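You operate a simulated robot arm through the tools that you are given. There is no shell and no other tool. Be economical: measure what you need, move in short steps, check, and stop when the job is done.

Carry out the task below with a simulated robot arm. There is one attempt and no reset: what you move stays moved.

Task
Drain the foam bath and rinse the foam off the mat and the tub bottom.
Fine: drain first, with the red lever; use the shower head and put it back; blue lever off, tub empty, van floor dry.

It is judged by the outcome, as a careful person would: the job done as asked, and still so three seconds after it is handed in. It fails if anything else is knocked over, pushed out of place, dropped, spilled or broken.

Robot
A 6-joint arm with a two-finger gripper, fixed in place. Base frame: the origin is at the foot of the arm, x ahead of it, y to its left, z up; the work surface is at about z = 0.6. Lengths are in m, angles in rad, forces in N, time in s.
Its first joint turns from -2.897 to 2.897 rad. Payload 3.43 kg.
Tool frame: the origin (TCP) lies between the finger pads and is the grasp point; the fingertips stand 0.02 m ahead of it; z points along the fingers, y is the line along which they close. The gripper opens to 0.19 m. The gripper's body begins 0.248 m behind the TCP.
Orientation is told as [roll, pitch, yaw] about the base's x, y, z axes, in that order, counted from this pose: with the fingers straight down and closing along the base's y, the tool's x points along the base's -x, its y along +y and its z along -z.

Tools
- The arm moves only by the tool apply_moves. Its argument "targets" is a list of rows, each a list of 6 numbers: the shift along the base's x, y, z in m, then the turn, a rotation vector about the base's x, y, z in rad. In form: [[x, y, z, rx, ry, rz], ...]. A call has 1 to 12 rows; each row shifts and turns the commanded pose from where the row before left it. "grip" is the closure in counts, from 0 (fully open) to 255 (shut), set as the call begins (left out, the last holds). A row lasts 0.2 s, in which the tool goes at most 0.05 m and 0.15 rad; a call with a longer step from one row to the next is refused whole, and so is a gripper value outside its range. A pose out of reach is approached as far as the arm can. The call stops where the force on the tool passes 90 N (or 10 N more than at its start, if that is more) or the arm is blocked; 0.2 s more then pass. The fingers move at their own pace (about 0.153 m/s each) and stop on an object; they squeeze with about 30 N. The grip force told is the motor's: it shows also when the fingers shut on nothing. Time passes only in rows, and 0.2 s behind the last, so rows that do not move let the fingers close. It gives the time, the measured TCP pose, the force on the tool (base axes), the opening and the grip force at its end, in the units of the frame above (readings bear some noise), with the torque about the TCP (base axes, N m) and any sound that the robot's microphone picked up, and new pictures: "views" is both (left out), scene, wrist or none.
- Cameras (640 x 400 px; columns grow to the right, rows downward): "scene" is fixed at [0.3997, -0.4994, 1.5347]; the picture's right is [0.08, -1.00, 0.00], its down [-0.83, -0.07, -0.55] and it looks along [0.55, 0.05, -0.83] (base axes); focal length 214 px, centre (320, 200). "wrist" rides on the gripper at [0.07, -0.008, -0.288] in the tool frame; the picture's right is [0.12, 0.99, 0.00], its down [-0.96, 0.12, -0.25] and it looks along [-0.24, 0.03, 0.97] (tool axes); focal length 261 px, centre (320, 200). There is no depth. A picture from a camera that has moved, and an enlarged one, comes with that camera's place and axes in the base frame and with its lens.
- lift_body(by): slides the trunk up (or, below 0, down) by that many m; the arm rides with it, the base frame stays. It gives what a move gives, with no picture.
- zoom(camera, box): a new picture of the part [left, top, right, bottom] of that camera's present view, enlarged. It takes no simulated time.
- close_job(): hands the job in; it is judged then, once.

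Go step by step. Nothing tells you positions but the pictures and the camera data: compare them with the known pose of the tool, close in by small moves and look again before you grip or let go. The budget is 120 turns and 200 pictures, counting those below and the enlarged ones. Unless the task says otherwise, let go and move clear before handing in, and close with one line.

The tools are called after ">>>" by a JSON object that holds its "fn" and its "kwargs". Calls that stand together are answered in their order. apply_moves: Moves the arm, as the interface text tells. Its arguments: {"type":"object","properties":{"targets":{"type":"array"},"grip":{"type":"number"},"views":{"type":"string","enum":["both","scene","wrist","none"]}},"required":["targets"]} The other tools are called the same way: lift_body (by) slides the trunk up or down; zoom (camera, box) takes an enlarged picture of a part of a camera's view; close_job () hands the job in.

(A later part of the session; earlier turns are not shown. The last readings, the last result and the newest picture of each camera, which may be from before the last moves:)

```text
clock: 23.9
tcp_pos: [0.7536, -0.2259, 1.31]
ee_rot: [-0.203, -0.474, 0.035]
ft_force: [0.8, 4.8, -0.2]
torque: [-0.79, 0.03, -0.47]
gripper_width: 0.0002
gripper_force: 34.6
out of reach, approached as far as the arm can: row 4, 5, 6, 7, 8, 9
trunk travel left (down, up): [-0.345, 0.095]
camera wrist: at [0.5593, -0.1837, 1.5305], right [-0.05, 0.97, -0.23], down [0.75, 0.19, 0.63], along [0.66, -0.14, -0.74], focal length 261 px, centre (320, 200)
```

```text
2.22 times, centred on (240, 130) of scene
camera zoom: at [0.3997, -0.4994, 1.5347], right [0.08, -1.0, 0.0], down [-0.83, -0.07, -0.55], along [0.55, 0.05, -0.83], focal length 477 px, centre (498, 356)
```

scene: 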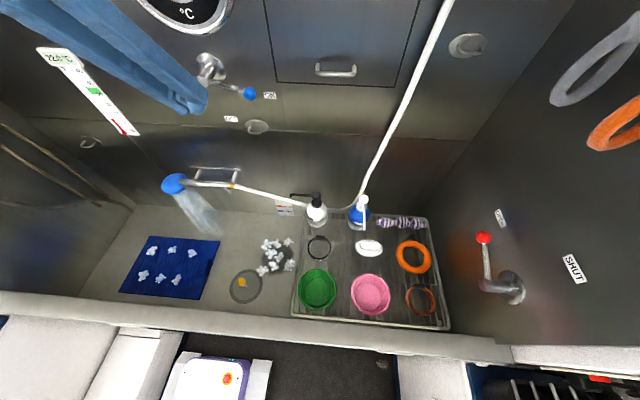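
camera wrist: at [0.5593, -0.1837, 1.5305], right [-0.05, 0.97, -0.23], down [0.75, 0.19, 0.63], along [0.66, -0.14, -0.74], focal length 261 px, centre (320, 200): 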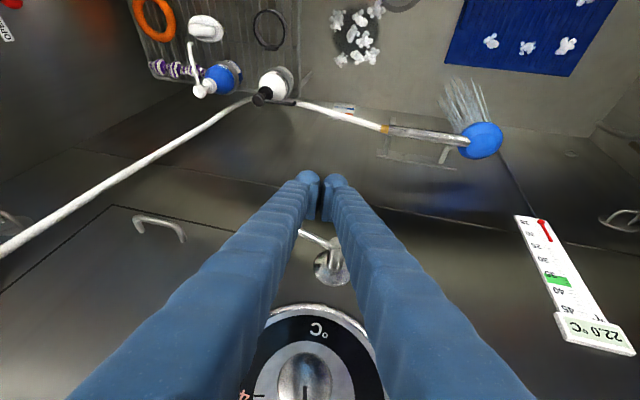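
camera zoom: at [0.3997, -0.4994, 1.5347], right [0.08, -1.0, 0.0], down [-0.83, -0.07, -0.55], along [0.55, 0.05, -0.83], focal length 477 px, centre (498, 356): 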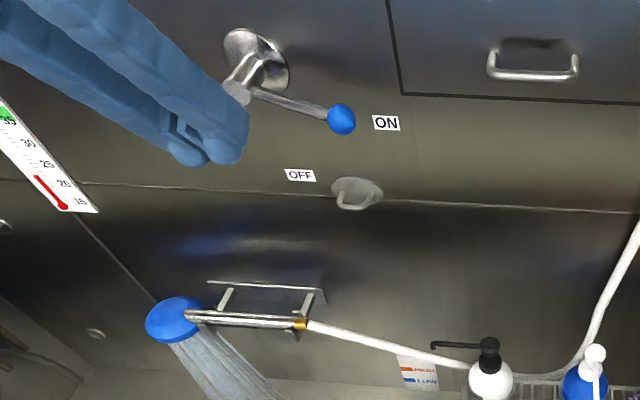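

The lever stays at ON and the head is spraying. I'll finish straightening the tool and move back from the wall.

>>> {"fn": "apply_moves", "kwargs": {"targets": [[-0.02, 0.02, 0.02, 0, 0.12, 0], [-0.02, 0.02, 0.02, 0, 0.12, 0], [-0.01, 0.02, 0.02, 0, 0.12, 0], [0, 0.01, 0.02, 0, 0.11, 0], [0, 0, 0, 0.1, 0, 0], [0, 0, 0, 0.1, 0, 0], [0, 0, 0, 0, 0, 0]], "views": "none"}}

```text
clock: 25.5
tcp_pos: [0.707, -0.1383, 1.39]
ee_rot: [0.059, -0.012, -0.065]
ft_force: [-0.2, -0.9, 0.7]
torque: [-0.06, -0.06, 0.0]
gripper_width: 0.0
gripper_force: 34.2
trunk travel left (down, up): [-0.345, 0.095]
```

Now I'll rotate the wrist so the fingers close along x, and open them partly.

>>> {"fn": "apply_moves", "kwargs": {"targets": [[0, 0.008, -0.01, 0, 0, -0.15], [0, 0.008, -0.01, 0, 0, -0.15], [0, 0.008, -0.01, 0, 0, -0.15], [0, 0.008, -0.01, 0, 0, -0.15], [0, 0.008, -0.01, 0, 0, -0.15], [0, 0.008, -0.01, 0, 0, -0.15], [0, 0.008, -0.01, 0, 0, -0.15], [0, 0.008, -0.01, 0, 0, -0.15], [0, 0.008, -0.01, 0, 0, -0.15], [0, 0, 0, 0, 0, -0.15]], "grip": 135}}

```text
clock: 27.7
tcp_pos: [0.7089, -0.0662, 1.2979]
ee_rot: [0.057, -0.012, -1.569]
ft_force: [-1.2, 0.3, 1.0]
torque: [-0.02, 0.04, 0.0]
gripper_width: 0.0893
gripper_force: 0.2
trunk travel left (down, up): [-0.345, 0.095]
camera wrist: at [0.6821, 0.0088, 1.5843], right [0.99, 0.12, 0.06], down [0.1, -0.96, 0.27], along [0.09, -0.26, -0.96], focal length 261 px, centre (320, 200)
```

scene: 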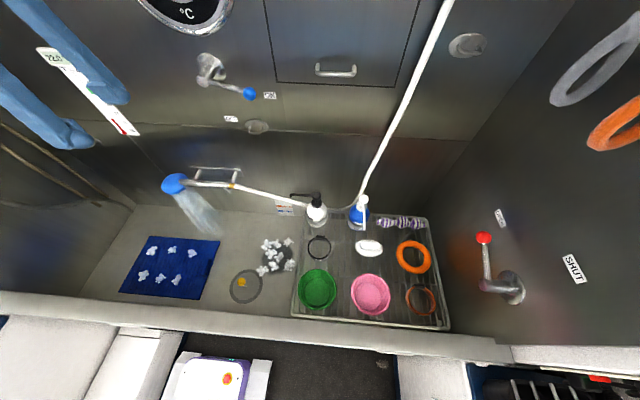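
wrist: 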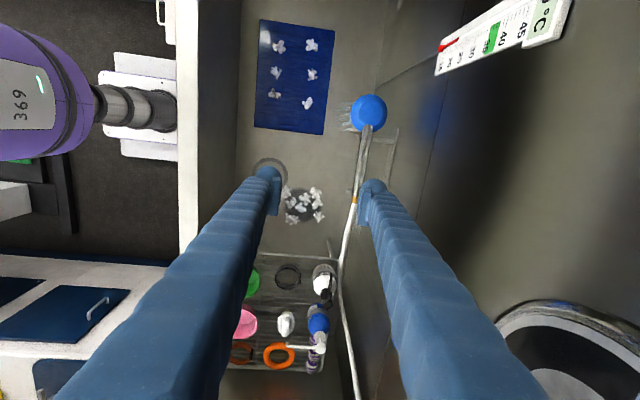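

The orientation works and the camera has a clear view of the shower. I'll lower the trunk and tilt forward about 0.5 rad.

>>> {"fn": "lift_body", "kwargs": {"by": -0.18}}

>>> {"fn": "apply_moves", "kwargs": {"targets": [[0, 0, 0, 0, -0.15, 0], [0, 0, 0, 0, -0.15, 0], [0, 0, 0, 0, -0.14, 0]]}}

>>> {"fn": "zoom", "kwargs": {"camera": "wrist", "box": [250, 50, 450, 250]}}

```text
clock: 29.7
tcp_pos: [0.7065, -0.0657, 1.1198]
ee_rot: [0.058, -0.012, -1.564]
ft_force: [-1.0, 0.0, -0.6]
torque: [-0.02, -0.02, -0.03]
gripper_width: 0.0896
gripper_force: 0.1
trunk travel left (down, up): [-0.165, 0.275]
```

```text
clock: 30.5
tcp_pos: [0.7059, -0.0666, 1.1196]
ee_rot: [0.5, -0.015, -1.572]
ft_force: [0.5, 0.0, -0.4]
torque: [-0.03, 0.02, -0.02]
gripper_width: 0.0893
gripper_force: 0.1
trunk travel left (down, up): [-0.165, 0.275]
camera wrist: at [0.5616, 0.0086, 1.3664], right [0.87, 0.12, 0.47], down [-0.02, -0.96, 0.29], along [0.49, -0.26, -0.83], focal length 261 px, centre (320, 200)
```

scene: 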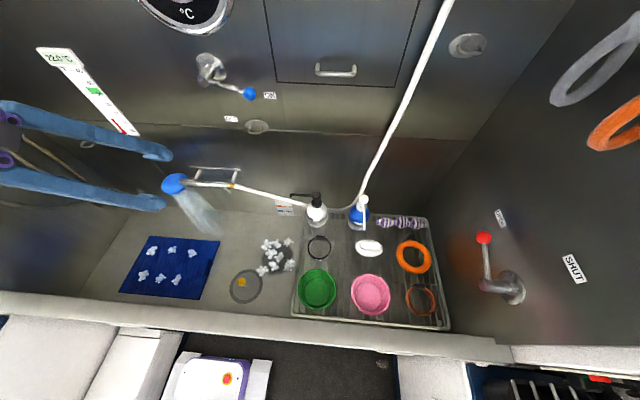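
wrist: 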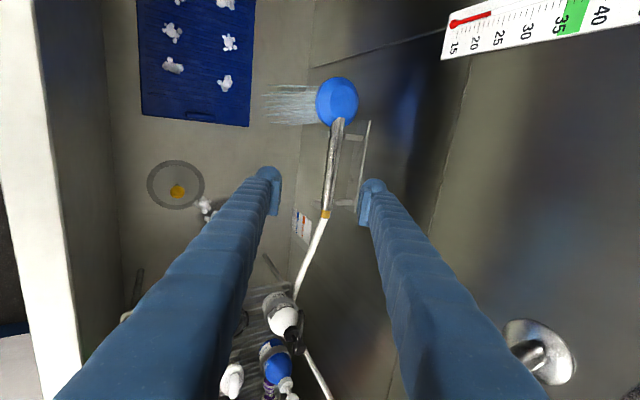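

```text
2.00 times, centred on (350, 150) of wrist
camera zoom: at [0.5616, 0.0086, 1.3664], right [0.87, 0.12, 0.47], down [-0.02, -0.96, 0.29], along [0.49, -0.26, -0.83], focal length 521 px, centre (260, 300)
```

zoom: 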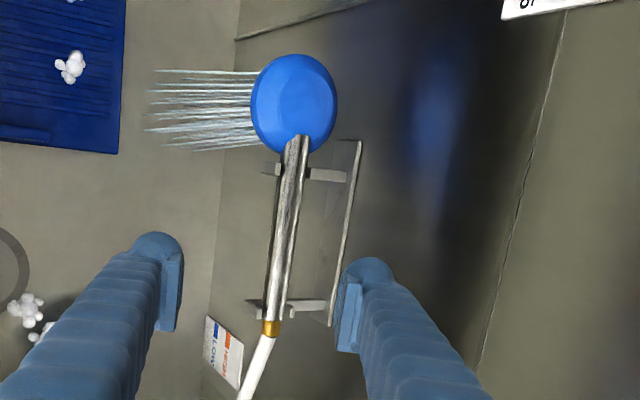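

The handle is confirmed at x≈0.824, z≈0.95, and the gap between the rests is centred at y≈-0.065. I'll approach along the tool axis.

>>> {"fn": "apply_moves", "kwargs": {"targets": [[0.027, 0.001, 0, 0, 0, 0], [0.02, 0, -0.036, 0, 0, 0], [0.02, 0, -0.036, 0, 0, 0], [0.02, 0, -0.036, 0, 0, 0], [0.01, 0, -0.018, 0, 0, 0]]}}

>>> {"fn": "zoom", "kwargs": {"camera": "wrist", "box": [220, 50, 420, 250]}}

>>> {"fn": "zoom", "kwargs": {"camera": "scene", "box": [120, 110, 280, 230]}}

```text
clock: 31.7
tcp_pos: [0.8041, -0.0651, 0.9914]
ee_rot: [0.497, -0.014, -1.573]
ft_force: [-0.3, 0.0, -1.2]
torque: [0.01, 0.01, 0.0]
gripper_width: 0.0894
gripper_force: 0.0
trunk travel left (down, up): [-0.165, 0.275]
camera wrist: at [0.6594, 0.0096, 1.2402], right [0.87, 0.12, 0.47], down [-0.02, -0.96, 0.29], along [0.49, -0.26, -0.83], focal length 261 px, centre (320, 200)
```

scene: 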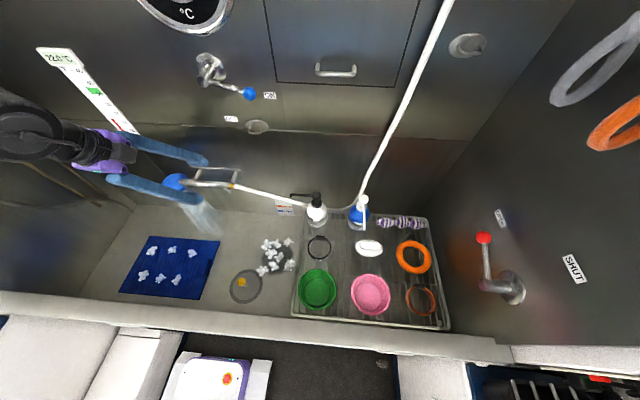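
wrist: 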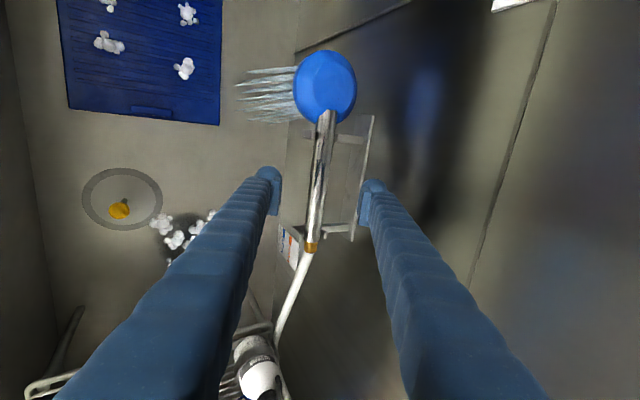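

```text
2.00 times, centred on (320, 150) of wrist
camera zoom: at [0.6594, 0.0096, 1.2402], right [0.87, 0.12, 0.47], down [-0.02, -0.96, 0.29], along [0.49, -0.26, -0.83], focal length 521 px, centre (320, 300)
```

zoom: 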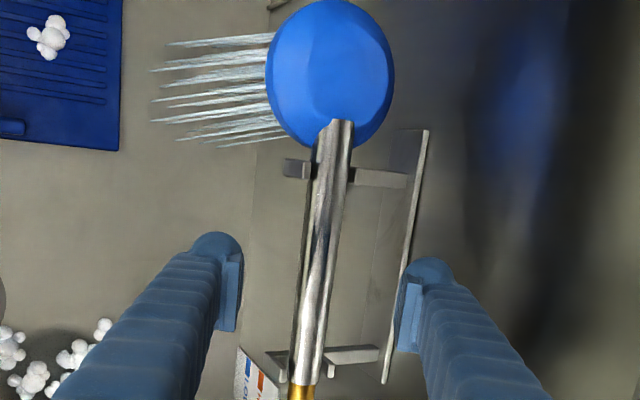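

```text
3.33 times, centred on (200, 170) of scene
camera zoom: at [0.3997, -0.4994, 1.5347], right [0.08, -1.0, 0.0], down [-0.83, -0.07, -0.55], along [0.55, 0.05, -0.83], focal length 715 px, centre (720, 300)
```

zoom: 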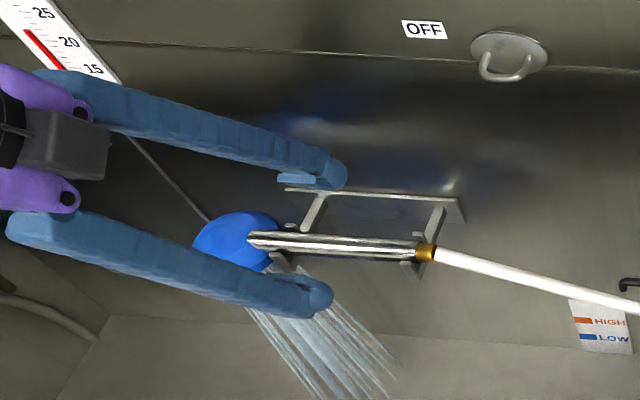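

Well aligned, and the hooks have upturned lips. I'll advance the last 4.5 cm and close.

>>> {"fn": "apply_moves", "kwargs": {"targets": [[0.01, 0, -0.02, 0, 0, 0], [0.01, 0.001, -0.02, 0, 0, 0]]}}

>>> {"fn": "zoom", "kwargs": {"camera": "scene", "box": [120, 110, 280, 230]}}

>>> {"fn": "zoom", "kwargs": {"camera": "wrist", "box": [220, 50, 420, 250]}}

```text
clock: 32.3
tcp_pos: [0.8247, -0.0637, 0.951]
ee_rot: [0.499, -0.016, -1.573]
ft_force: [-0.3, -0.2, 0.3]
torque: [0.0, 0.04, 0.01]
gripper_width: 0.0896
gripper_force: 0.0
trunk travel left (down, up): [-0.165, 0.275]
camera wrist: at [0.6798, 0.0106, 1.1987], right [0.87, 0.12, 0.47], down [-0.02, -0.96, 0.29], along [0.49, -0.26, -0.83], focal length 261 px, centre (320, 200)
```

scene: 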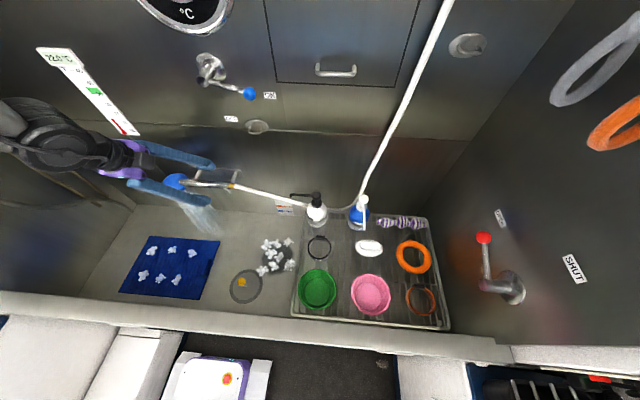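
wrist: 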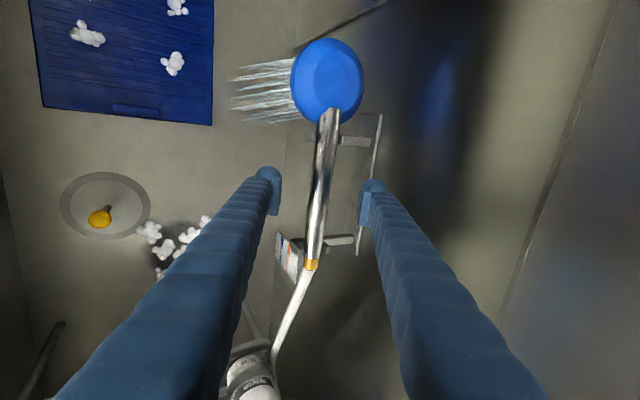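

```text
3.33 times, centred on (200, 170) of scene
camera zoom: at [0.3997, -0.4994, 1.5347], right [0.08, -1.0, 0.0], down [-0.83, -0.07, -0.55], along [0.55, 0.05, -0.83], focal length 715 px, centre (720, 300)
```

zoom: 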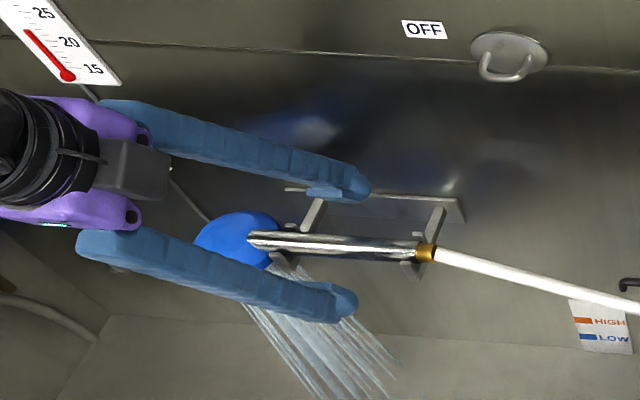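

```text
2.00 times, centred on (320, 150) of wrist
camera zoom: at [0.6798, 0.0106, 1.1987], right [0.87, 0.12, 0.47], down [-0.02, -0.96, 0.29], along [0.49, -0.26, -0.83], focal length 521 px, centre (320, 300)
```

zoom: 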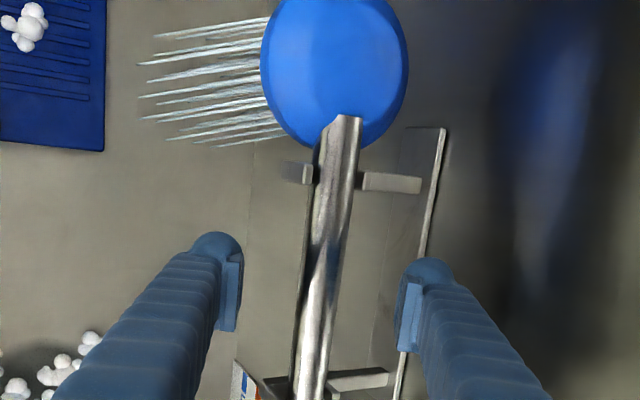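

The handle sits between the pads, centred. Closing now.

>>> {"fn": "apply_moves", "kwargs": {"targets": [[0.003, 0, -0.005, 0, 0, 0], [0, 0, 0, 0, 0, 0], [0, 0, 0, 0, 0, 0], [0, 0, 0, 0, 0, 0]], "grip": 255}}

>>> {"fn": "zoom", "kwargs": {"camera": "wrist", "box": [220, 50, 420, 250]}}

```text
clock: 33.3
tcp_pos: [0.826, -0.0648, 0.9533]
ee_rot: [0.51, -0.015, -1.573]
ft_force: [-0.5, 3.0, 53.9]
torque: [0.52, -1.13, 0.0]
gripper_width: 0.0237
gripper_force: 29.9
trunk travel left (down, up): [-0.165, 0.275]
camera wrist: at [0.6801, 0.0108, 1.1991], right [0.87, 0.12, 0.48], down [-0.02, -0.96, 0.29], along [0.5, -0.26, -0.83], focal length 261 px, centre (320, 200)
```

scene: 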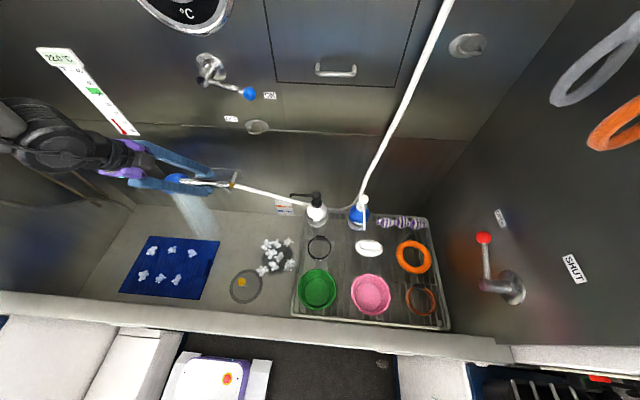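
wrist: 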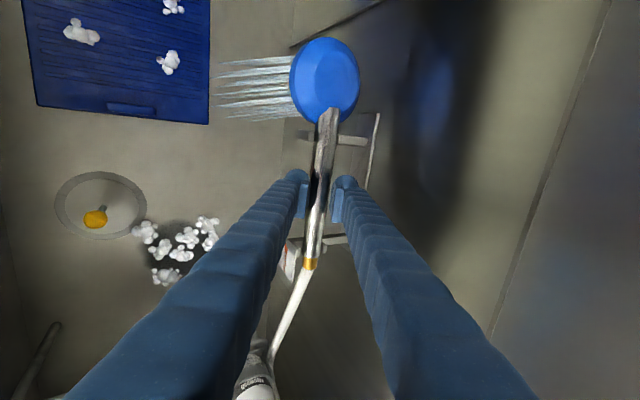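

```text
2.00 times, centred on (320, 150) of wrist
camera zoom: at [0.6801, 0.0108, 1.1991], right [0.87, 0.12, 0.48], down [-0.02, -0.96, 0.29], along [0.5, -0.26, -0.83], focal length 521 px, centre (320, 300)
```

zoom: 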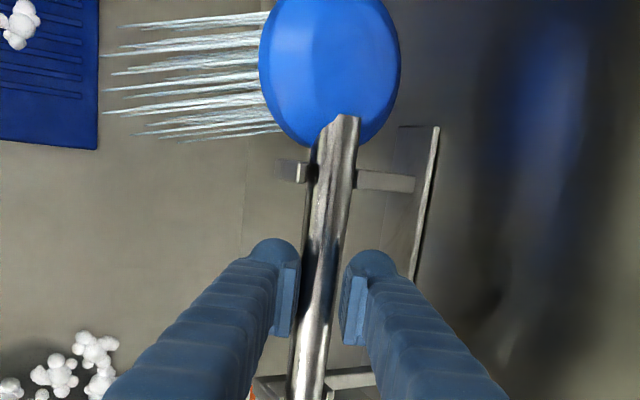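

Gripped (0.0237 m). The 54 N is my slight downward press into the hooks, so I'll lift straight up.

>>> {"fn": "apply_moves", "kwargs": {"targets": [[0, 0, 0.008, 0, 0, 0], [0, 0, 0.015, 0, 0, 0], [0, 0, 0.025, 0, 0, 0], [0, 0, 0.025, 0, 0, 0]]}}

>>> {"fn": "zoom", "kwargs": {"camera": "scene", "box": [100, 110, 340, 270]}}

```text
clock: 34.3
tcp_pos: [0.8266, -0.0647, 1.0207]
ee_rot: [0.496, -0.014, -1.572]
ft_force: [-0.4, -0.4, -0.4]
torque: [0.03, -0.01, 0.01]
gripper_width: 0.0001
gripper_force: 29.5
trunk travel left (down, up): [-0.165, 0.275]
camera wrist: at [0.6827, 0.0098, 1.2682], right [0.87, 0.12, 0.47], down [-0.02, -0.96, 0.29], along [0.49, -0.26, -0.83], focal length 261 px, centre (320, 200)
```

scene: 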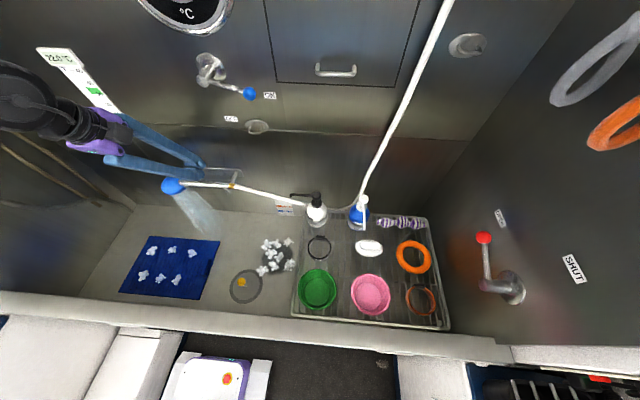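
wrist: 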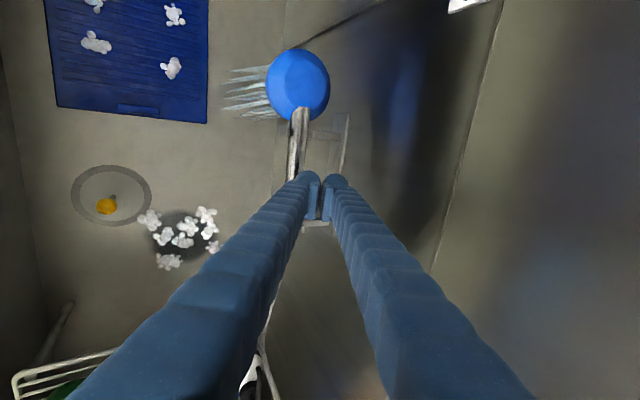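

```text
2.50 times, centred on (220, 190) of scene
camera zoom: at [0.3997, -0.4994, 1.5347], right [0.08, -1.0, 0.0], down [-0.83, -0.07, -0.55], along [0.55, 0.05, -0.83], focal length 536 px, centre (570, 225)
```

zoom: 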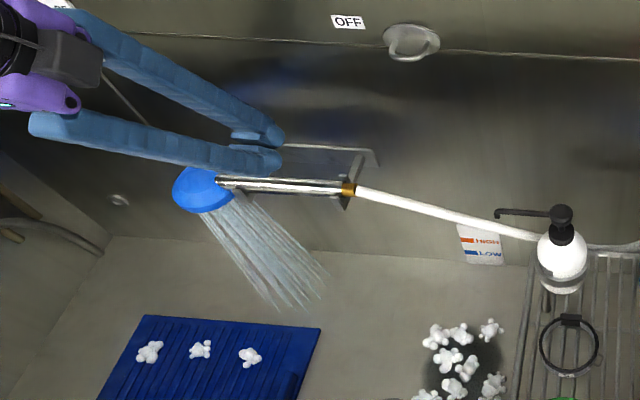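

The grip slipped off because the pads caught only the top of the handle. The shower still rests in its hooks, so I'll reopen and go about 1.5–2 cm deeper.

>>> {"fn": "apply_moves", "kwargs": {"targets": [[0, 0, 0, 0, 0, 0], [0, 0, 0, 0, 0, 0], [0.0, 0, -0.04, 0, 0, 0], [0.003, 0, -0.03, 0, 0, 0], [0.003, 0, -0.018, 0, 0, 0]], "grip": 135}}

>>> {"fn": "zoom", "kwargs": {"camera": "wrist", "box": [220, 50, 420, 250]}}

>>> {"fn": "zoom", "kwargs": {"camera": "scene", "box": [140, 130, 280, 230]}}

```text
clock: 35.5
tcp_pos: [0.8328, -0.0655, 0.9324]
ee_rot: [0.498, -0.013, -1.574]
ft_force: [0.2, 1.2, -0.2]
torque: [-0.01, 0.03, -0.01]
gripper_width: 0.0893
gripper_force: 0.1
trunk travel left (down, up): [-0.165, 0.275]
camera wrist: at [0.6884, 0.0095, 1.1799], right [0.87, 0.12, 0.47], down [-0.02, -0.96, 0.29], along [0.49, -0.26, -0.83], focal length 261 px, centre (320, 200)
```

scene: 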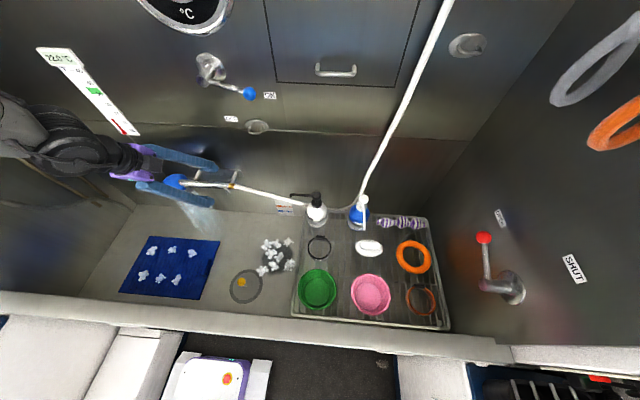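
wrist: 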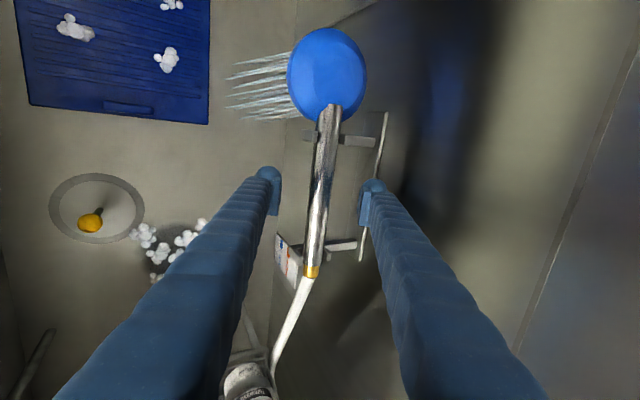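

```text
2.00 times, centred on (320, 150) of wrist
camera zoom: at [0.6884, 0.0095, 1.1799], right [0.87, 0.12, 0.47], down [-0.02, -0.96, 0.29], along [0.49, -0.26, -0.83], focal length 521 px, centre (320, 300)
```

zoom: 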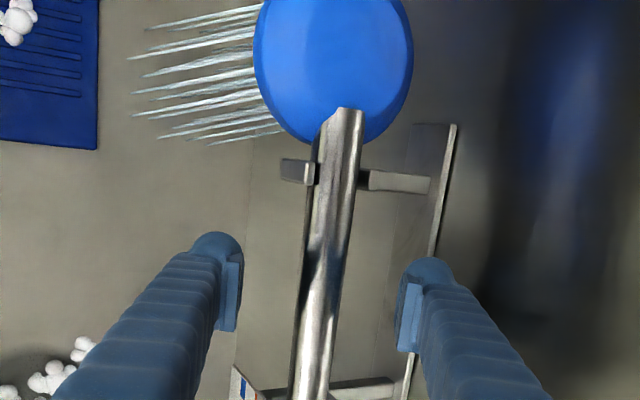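

```text
4.00 times, centred on (210, 180) of scene
camera zoom: at [0.3997, -0.4994, 1.5347], right [0.08, -1.0, 0.0], down [-0.83, -0.07, -0.55], along [0.55, 0.05, -0.83], focal length 858 px, centre (760, 280)
```

zoom: 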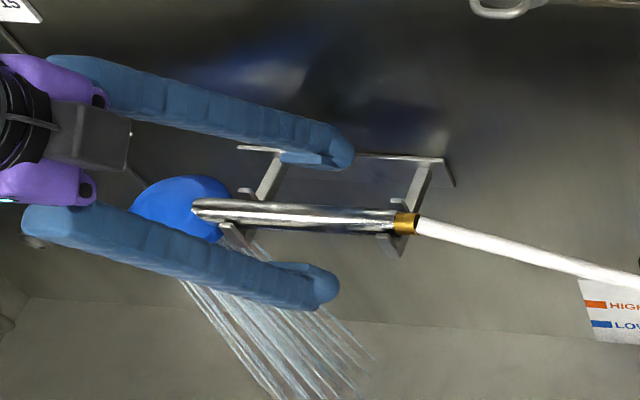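

I'll go slightly deeper and close again.

>>> {"fn": "apply_moves", "kwargs": {"targets": [[0.002, 0, -0.006, 0, 0, 0], [0, 0, 0, 0, 0, 0], [0, 0, 0, 0, 0, 0], [0, 0, 0, 0, 0, 0]], "grip": 255}}

>>> {"fn": "zoom", "kwargs": {"camera": "scene", "box": [140, 130, 280, 230]}}

```text
clock: 36.5
tcp_pos: [0.8347, -0.0649, 0.9281]
ee_rot: [0.498, -0.014, -1.571]
ft_force: [2.0, 0.2, 7.2]
torque: [0.14, 0.52, -0.09]
gripper_width: 0.0308
gripper_force: 29.7
trunk travel left (down, up): [-0.165, 0.275]
camera wrist: at [0.69, 0.0098, 1.1753], right [0.87, 0.12, 0.47], down [-0.02, -0.96, 0.29], along [0.49, -0.26, -0.83], focal length 261 px, centre (320, 200)
```

scene: 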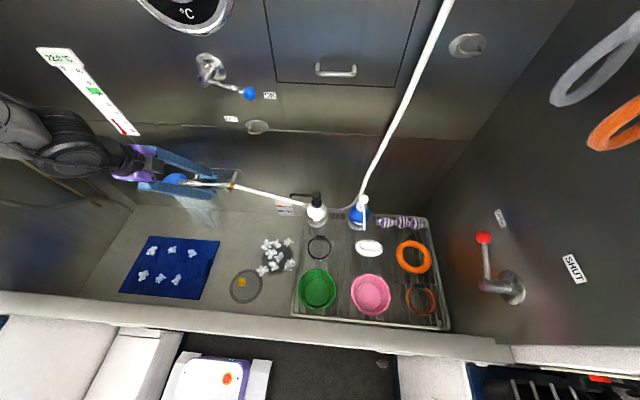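
wrist: 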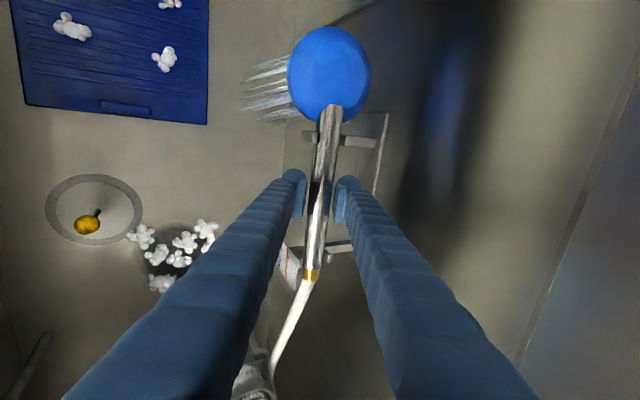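

```text
4.00 times, centred on (210, 180) of scene
camera zoom: at [0.3997, -0.4994, 1.5347], right [0.08, -1.0, 0.0], down [-0.83, -0.07, -0.55], along [0.55, 0.05, -0.83], focal length 858 px, centre (760, 280)
```

zoom: 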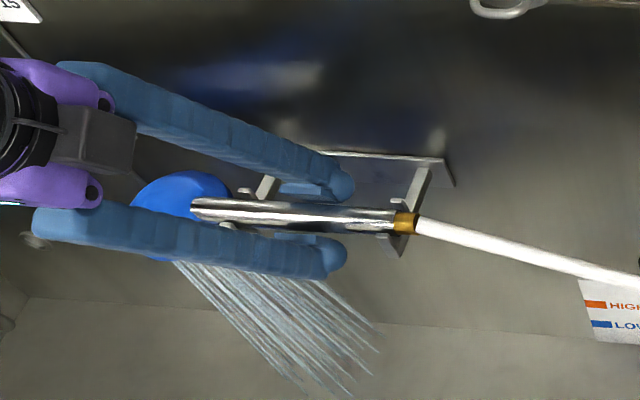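

Now it's gripped on the full diameter (0.031 m). I'll lift.

>>> {"fn": "apply_moves", "kwargs": {"targets": [[0, 0, 0.008, 0, 0, 0], [0, 0, 0.015, 0, 0, 0], [0, 0, 0.025, 0, 0, 0], [0, 0, 0.025, 0, 0, 0]]}}

>>> {"fn": "zoom", "kwargs": {"camera": "scene", "box": [100, 110, 340, 270]}}

```text
clock: 37.5
tcp_pos: [0.8359, -0.0635, 0.999]
ee_rot: [0.497, -0.014, -1.573]
ft_force: [0.6, -0.5, -1.9]
torque: [-0.15, 0.01, 0.03]
gripper_width: 0.0257
gripper_force: 30.0
trunk travel left (down, up): [-0.165, 0.275]
camera wrist: at [0.6908, 0.0104, 1.2471], right [0.87, 0.12, 0.47], down [-0.02, -0.96, 0.29], along [0.49, -0.26, -0.83], focal length 261 px, centre (320, 200)
```

scene: 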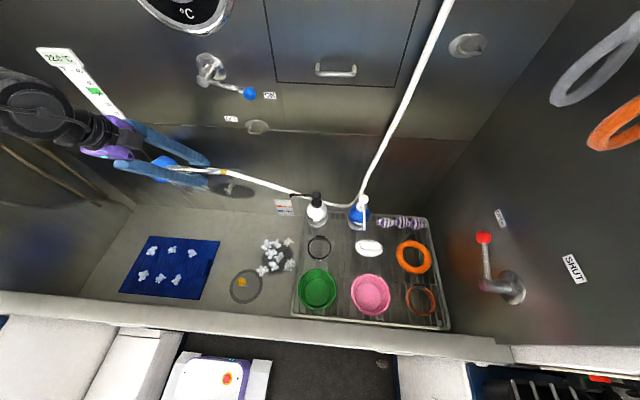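
wrist: 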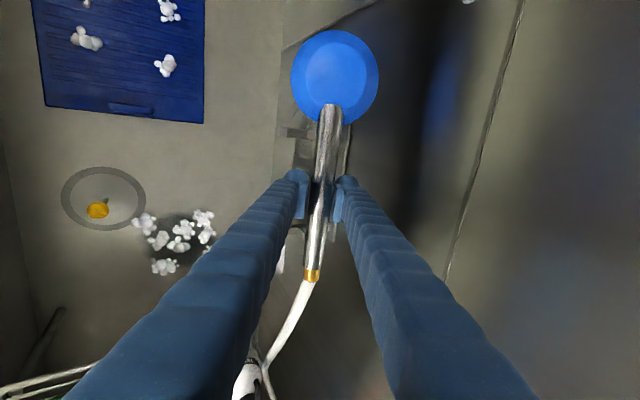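

```text
2.50 times, centred on (220, 190) of scene
camera zoom: at [0.3997, -0.4994, 1.5347], right [0.08, -1.0, 0.0], down [-0.83, -0.07, -0.55], along [0.55, 0.05, -0.83], focal length 536 px, centre (570, 225)
```

zoom: 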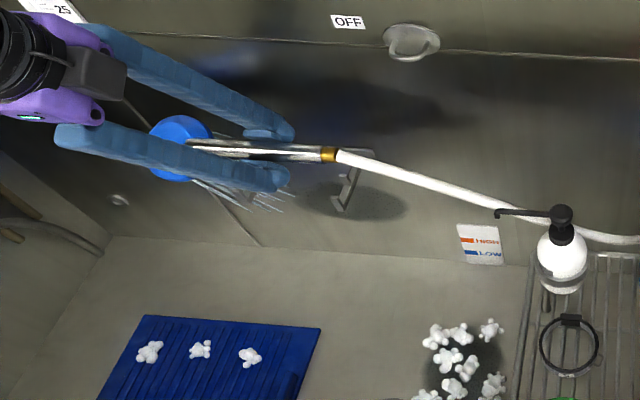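

The shower is free, and the head has settled square to the tool axis, so the spray follows the tool's pointing direction. I'll raise it, bring it away from the wall and turn it to point straight down, watching the hose and bottles.

>>> {"fn": "apply_moves", "kwargs": {"targets": [[0, 0, 0.04, 0, 0, 0], [-0.02, 0.005, 0.02, 0, 0.12, 0], [-0.025, 0.005, 0, 0, 0.12, 0], [-0.025, 0.005, 0, 0, 0.12, 0], [-0.01, 0.005, 0, 0, 0.13, 0]]}}

>>> {"fn": "zoom", "kwargs": {"camera": "scene", "box": [100, 120, 400, 310]}}

```text
clock: 38.7
tcp_pos: [0.756, -0.0437, 1.0583]
ee_rot: [0.003, -0.012, -1.565]
ft_force: [0.7, 0.4, -3.0]
torque: [-0.19, 0.07, 0.01]
gripper_width: 0.0257
gripper_force: 29.6
trunk travel left (down, up): [-0.165, 0.275]
camera wrist: at [0.7466, 0.0312, 1.3452], right [0.99, 0.12, 0.0], down [0.12, -0.96, 0.26], along [0.03, -0.26, -0.97], focal length 261 px, centre (320, 200)
```

scene: 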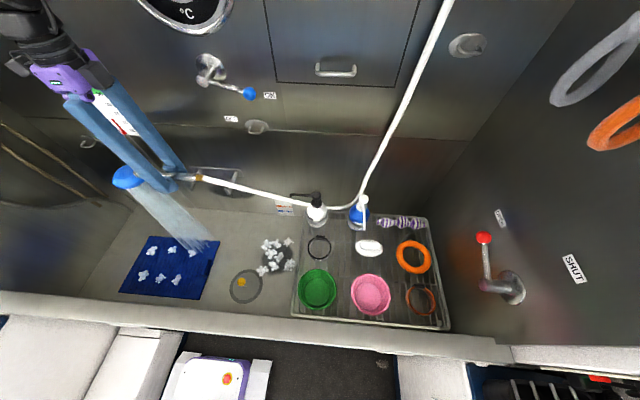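
wrist: 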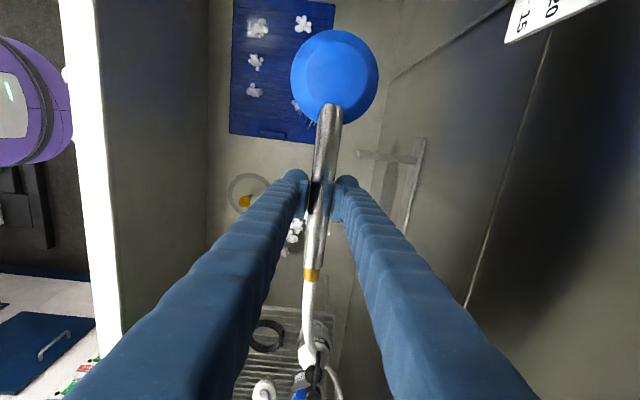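

```text
2.11 times, centred on (250, 215) of scene
camera zoom: at [0.3997, -0.4994, 1.5347], right [0.08, -1.0, 0.0], down [-0.83, -0.07, -0.55], along [0.55, 0.05, -0.83], focal length 452 px, centre (467, 168)
```

zoom: 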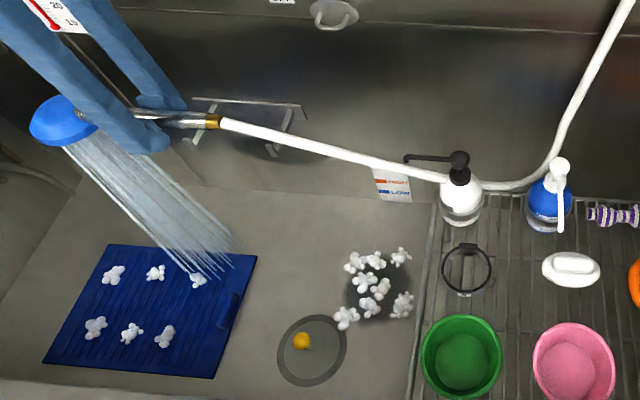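

The bottles are undisturbed and the spray lands at about TCP + (-0.035, +0.15). I'll sweep the back row of tufts on the mat.

>>> {"fn": "apply_moves", "kwargs": {"targets": [[-0.03, 0, 0, 0, 0, 0], [0, 0, 0, 0, 0, 0], [0, 0.02, 0, 0, 0, 0], [0, 0.02, 0, 0, 0, 0], [0, 0.02, 0, 0, 0, 0], [0, 0.02, 0, 0, 0, 0], [0, 0, 0, 0, 0, 0]], "views": "scene"}}

>>> {"fn": "zoom", "kwargs": {"camera": "scene", "box": [60, 120, 360, 310]}}

```text
clock: 40.3
tcp_pos: [0.7263, 0.0362, 1.0604]
ee_rot: [0.008, -0.011, -1.565]
ft_force: [-0.5, -0.6, -2.7]
torque: [-0.24, 0.02, -0.03]
gripper_width: 0.0258
gripper_force: 29.9
trunk travel left (down, up): [-0.165, 0.275]
```

scene: 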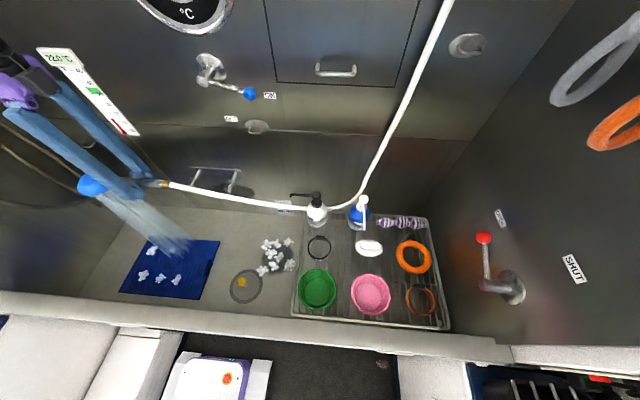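

```text
2.11 times, centred on (210, 215) of scene
camera zoom: at [0.3997, -0.4994, 1.5347], right [0.08, -1.0, 0.0], down [-0.83, -0.07, -0.55], along [0.55, 0.05, -0.83], focal length 452 px, centre (552, 168)
```

zoom: 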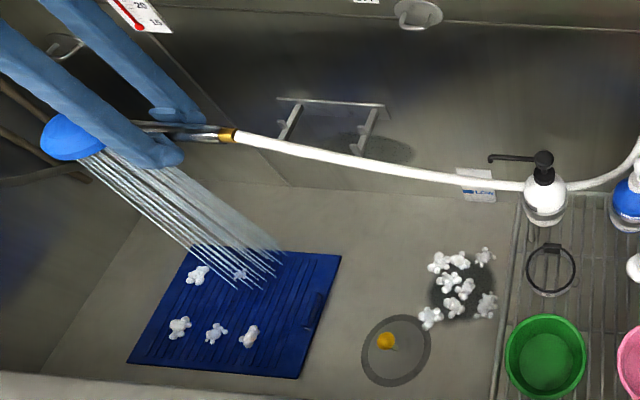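

The first tuft is gone and the second is shrinking. Continuing the sweep.

>>> {"fn": "apply_moves", "kwargs": {"targets": [[0, 0.015, 0, 0, 0, 0], [0, 0, 0, 0, 0, 0], [0, 0.02, 0, 0, 0, 0], [0, 0.02, 0, 0, 0, 0], [0, 0.02, 0, 0, 0, 0], [0, 0.02, 0, 0, 0, 0], [0, 0, 0, 0, 0, 0], [0, 0, 0, 0, 0, 0]], "views": "scene"}}

>>> {"fn": "zoom", "kwargs": {"camera": "scene", "box": [60, 120, 360, 310]}}

```text
clock: 42.1
tcp_pos: [0.7258, 0.1314, 1.0607]
ee_rot: [0.006, -0.011, -1.565]
ft_force: [0.4, -0.6, -3.2]
torque: [-0.15, 0.0, -0.03]
gripper_width: 0.0258
gripper_force: 31.0
trunk travel left (down, up): [-0.165, 0.275]
```

scene: 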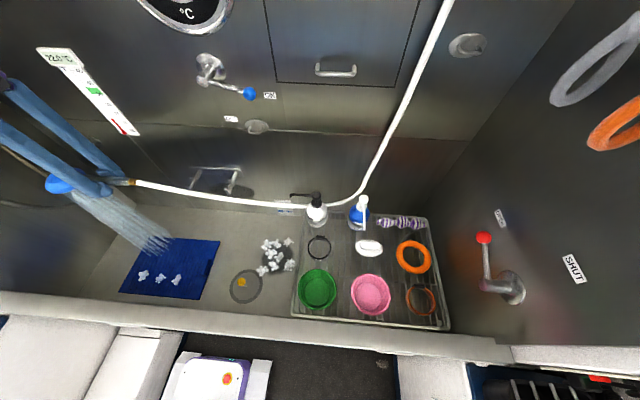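

```text
2.11 times, centred on (210, 215) of scene
camera zoom: at [0.3997, -0.4994, 1.5347], right [0.08, -1.0, 0.0], down [-0.83, -0.07, -0.55], along [0.55, 0.05, -0.83], focal length 452 px, centre (552, 168)
```

zoom: 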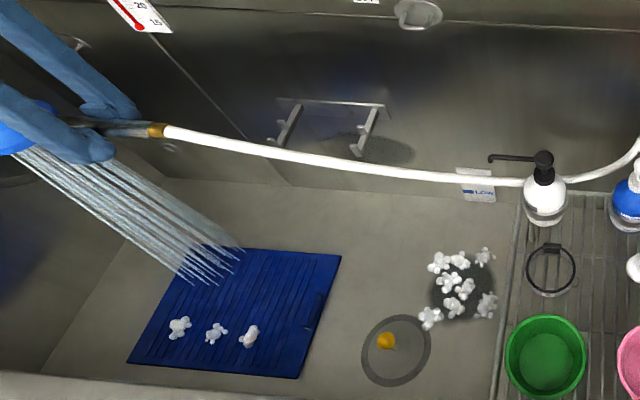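

The back row is clean. I'll tilt the spray towards -x for the front row, which leaves the hose where it is.

>>> {"fn": "apply_moves", "kwargs": {"targets": [[0, 0, 0, 0, 0.12, 0], [0, 0, 0, 0, 0.11, 0], [0, 0, 0, 0, 0, 0], [0, 0, 0, 0, 0, 0], [0, 0, 0, 0, 0, 0]], "views": "scene"}}

>>> {"fn": "zoom", "kwargs": {"camera": "scene", "box": [60, 120, 360, 310]}}

```text
clock: 43.3
tcp_pos: [0.7257, 0.1327, 1.0591]
ee_rot: [-0.223, -0.011, -1.561]
ft_force: [0.4, -1.0, -1.8]
torque: [-0.11, -0.02, -0.03]
gripper_width: 0.0259
gripper_force: 29.9
trunk travel left (down, up): [-0.165, 0.275]
```

scene: 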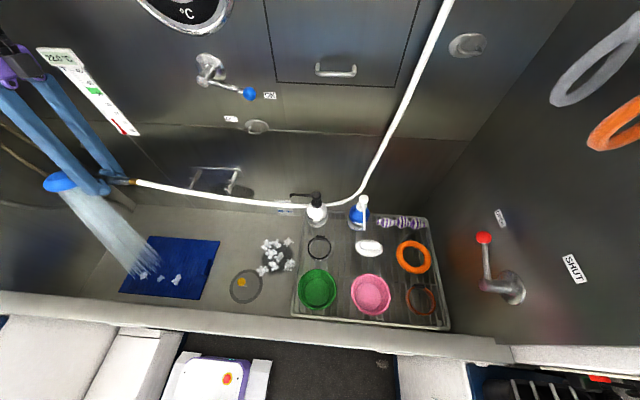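

```text
2.11 times, centred on (210, 215) of scene
camera zoom: at [0.3997, -0.4994, 1.5347], right [0.08, -1.0, 0.0], down [-0.83, -0.07, -0.55], along [0.55, 0.05, -0.83], focal length 452 px, centre (552, 168)
```

zoom: 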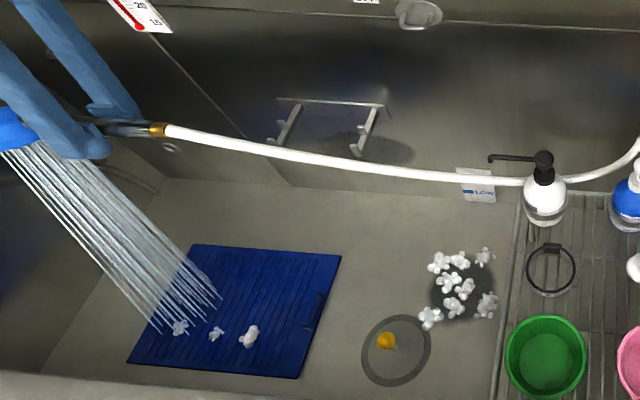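

A bit more tilt, then I'll sweep back towards -y over the front row.

>>> {"fn": "apply_moves", "kwargs": {"targets": [[0, 0, 0, 0, 0.05, 0], [0, 0, 0, 0, 0, 0], [0, 0, 0, 0, 0, 0], [0, -0.02, 0, 0, 0, 0], [0, -0.02, 0, 0, 0, 0], [0, -0.02, 0, 0, 0, 0], [0, 0, 0, 0, 0, 0], [0, -0.02, 0, 0, 0, 0], [0, -0.02, 0, 0, 0, 0], [0, -0.02, 0, 0, 0, 0]], "views": "scene"}}

>>> {"fn": "zoom", "kwargs": {"camera": "scene", "box": [60, 120, 360, 310]}}

```text
clock: 45.5
tcp_pos: [0.7251, 0.0102, 1.059]
ee_rot: [-0.272, -0.01, -1.562]
ft_force: [0.3, 0.1, -2.8]
torque: [-0.17, 0.0, 0.01]
gripper_width: 0.0258
gripper_force: 30.2
trunk travel left (down, up): [-0.165, 0.275]
```

scene: 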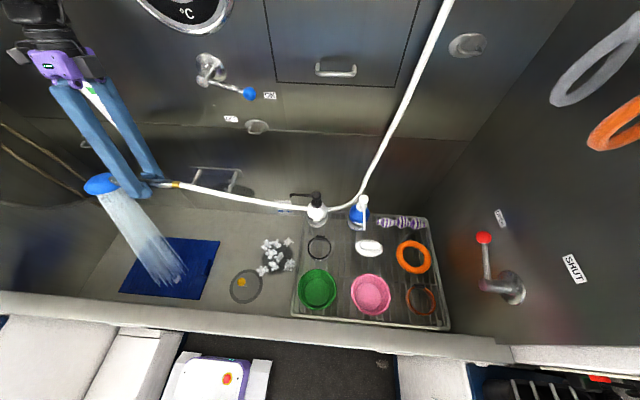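

```text
2.11 times, centred on (210, 215) of scene
camera zoom: at [0.3997, -0.4994, 1.5347], right [0.08, -1.0, 0.0], down [-0.83, -0.07, -0.55], along [0.55, 0.05, -0.83], focal length 452 px, centre (552, 168)
```

zoom: 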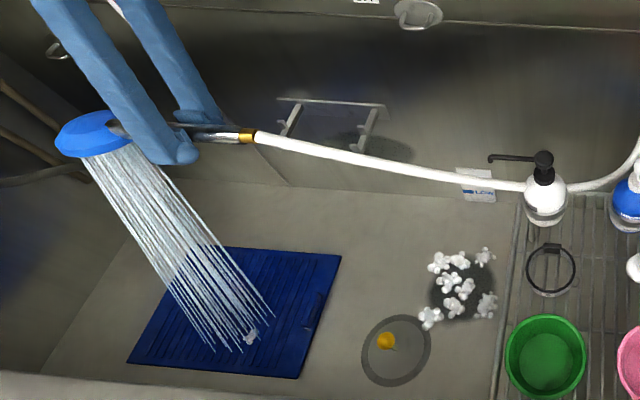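

The last mat tuft is being hit. I'll finish it.

>>> {"fn": "apply_moves", "kwargs": {"targets": [[0, -0.02, 0, 0, 0, 0], [0, 0, 0, 0, 0, 0], [0, -0.015, 0, 0, 0, 0], [0, 0, 0, 0, 0, 0], [0, 0, 0, 0, 0, 0]], "views": "scene"}}

>>> {"fn": "zoom", "kwargs": {"camera": "scene", "box": [60, 120, 360, 310]}}

```text
clock: 46.7
tcp_pos: [0.7256, -0.0231, 1.0601]
ee_rot: [-0.275, -0.01, -1.564]
ft_force: [-1.0, 0.6, -1.9]
torque: [-0.2, 0.02, 0.03]
gripper_width: 0.0257
gripper_force: 30.0
trunk travel left (down, up): [-0.165, 0.275]
```

scene: 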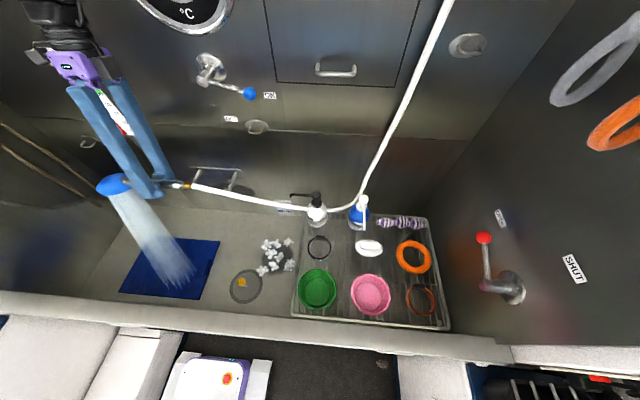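

```text
2.11 times, centred on (210, 215) of scene
camera zoom: at [0.3997, -0.4994, 1.5347], right [0.08, -1.0, 0.0], down [-0.83, -0.07, -0.55], along [0.55, 0.05, -0.83], focal length 452 px, centre (552, 168)
```

zoom: 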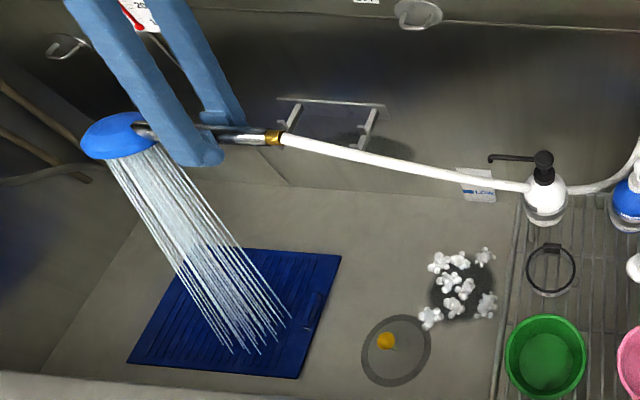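

The mat is clean. Next I'll move partway towards -y and tilt the spray towards -y to reach the cluster beside the rack.

>>> {"fn": "apply_moves", "kwargs": {"targets": [[0, -0.02, 0, 0, -0.11, 0], [0, -0.03, 0, 0, -0.1, 0], [0, -0.03, 0, -0.12, 0, 0], [0, -0.03, 0, -0.12, 0, 0]]}}

>>> {"fn": "zoom", "kwargs": {"camera": "scene", "box": [60, 120, 360, 310]}}

```text
clock: 47.7
tcp_pos: [0.7245, -0.1325, 1.0596]
ee_rot: [-0.063, -0.254, -1.565]
ft_force: [0.0, -0.4, -3.0]
torque: [-0.21, -0.02, 0.01]
gripper_width: 0.026
gripper_force: 30.1
trunk travel left (down, up): [-0.165, 0.275]
camera wrist: at [0.7336, 0.0076, 1.3204], right [0.99, 0.11, -0.09], down [0.14, -0.87, 0.47], along [-0.03, -0.48, -0.88], focal length 261 px, centre (320, 200)
```

scene: 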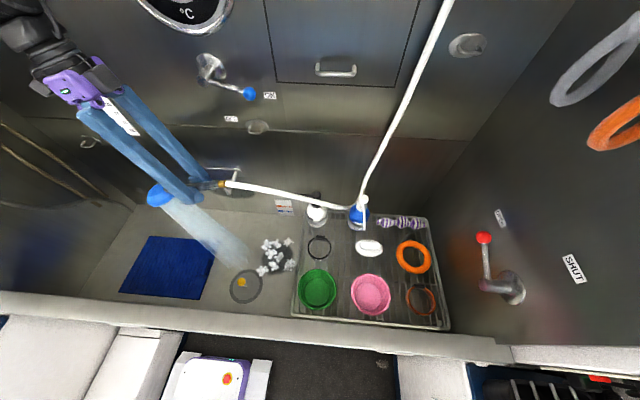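
wrist: 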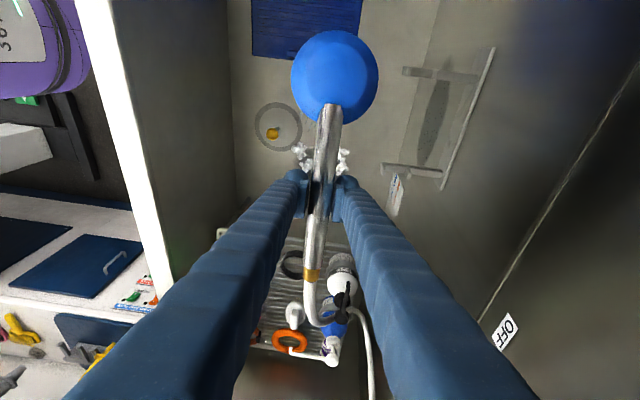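

```text
2.11 times, centred on (210, 215) of scene
camera zoom: at [0.3997, -0.4994, 1.5347], right [0.08, -1.0, 0.0], down [-0.83, -0.07, -0.55], along [0.55, 0.05, -0.83], focal length 452 px, centre (552, 168)
```

zoom: 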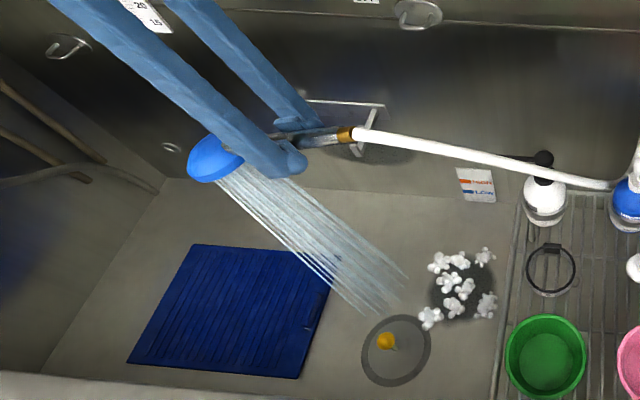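

The spray needs about 0.15 m more towards -y, so I'll add tilt rather than travel.

>>> {"fn": "apply_moves", "kwargs": {"targets": [[0, -0.01, 0, -0.12, 0, 0], [0, -0.01, 0, -0.08, 0, 0], [0, 0, 0, 0, 0, 0], [0, 0, 0, 0, 0, 0]], "views": "scene"}}

>>> {"fn": "zoom", "kwargs": {"camera": "scene", "box": [100, 120, 400, 310]}}

```text
clock: 48.7
tcp_pos: [0.7248, -0.1547, 1.0593]
ee_rot: [-0.067, -0.452, -1.563]
ft_force: [0.5, -0.5, -2.4]
torque: [-0.08, -0.02, -0.01]
gripper_width: 0.0258
gripper_force: 30.2
trunk travel left (down, up): [-0.165, 0.275]
```

scene: 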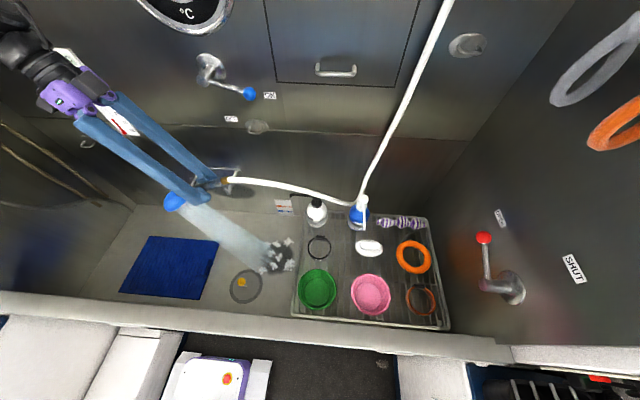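

```text
2.11 times, centred on (250, 215) of scene
camera zoom: at [0.3997, -0.4994, 1.5347], right [0.08, -1.0, 0.0], down [-0.83, -0.07, -0.55], along [0.55, 0.05, -0.83], focal length 452 px, centre (467, 168)
```

zoom: 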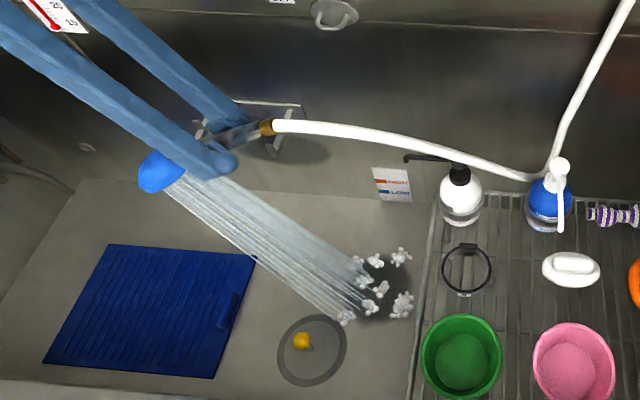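

The spray is reaching the cluster and rinsing it. I'll dwell and push on in small steps.

>>> {"fn": "apply_moves", "kwargs": {"targets": [[0, 0, 0, 0, 0, 0], [0, -0.015, 0, 0, 0, 0], [0, 0, 0, 0, 0, 0], [0, -0.015, 0, 0, 0, 0], [0, 0, 0, 0, 0, 0], [0, -0.015, 0, 0, 0, 0], [0, 0, 0, 0, 0, 0]], "views": "scene"}}

>>> {"fn": "zoom", "kwargs": {"camera": "scene", "box": [100, 120, 400, 310]}}

```text
clock: 50.3
tcp_pos: [0.7261, -0.1984, 1.0593]
ee_rot: [-0.068, -0.452, -1.566]
ft_force: [0.0, 0.4, -2.6]
torque: [-0.16, -0.01, 0.0]
gripper_width: 0.026
gripper_force: 29.9
trunk travel left (down, up): [-0.165, 0.275]
```

scene: 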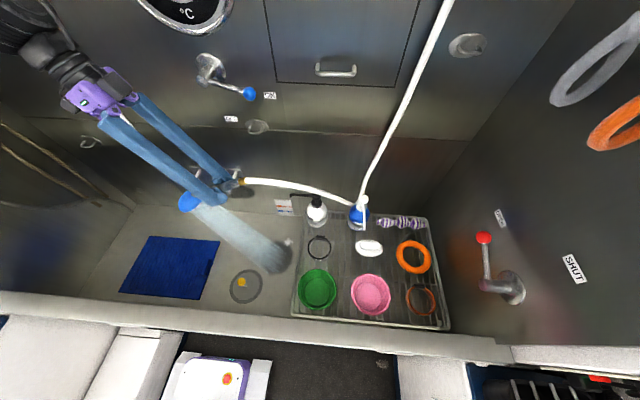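

```text
2.11 times, centred on (250, 215) of scene
camera zoom: at [0.3997, -0.4994, 1.5347], right [0.08, -1.0, 0.0], down [-0.83, -0.07, -0.55], along [0.55, 0.05, -0.83], focal length 452 px, centre (467, 168)
```

zoom: 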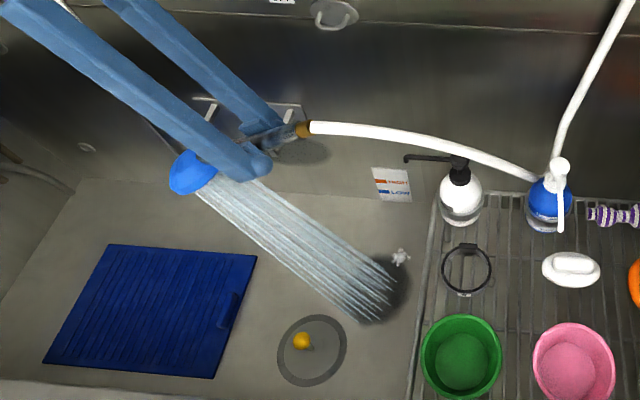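

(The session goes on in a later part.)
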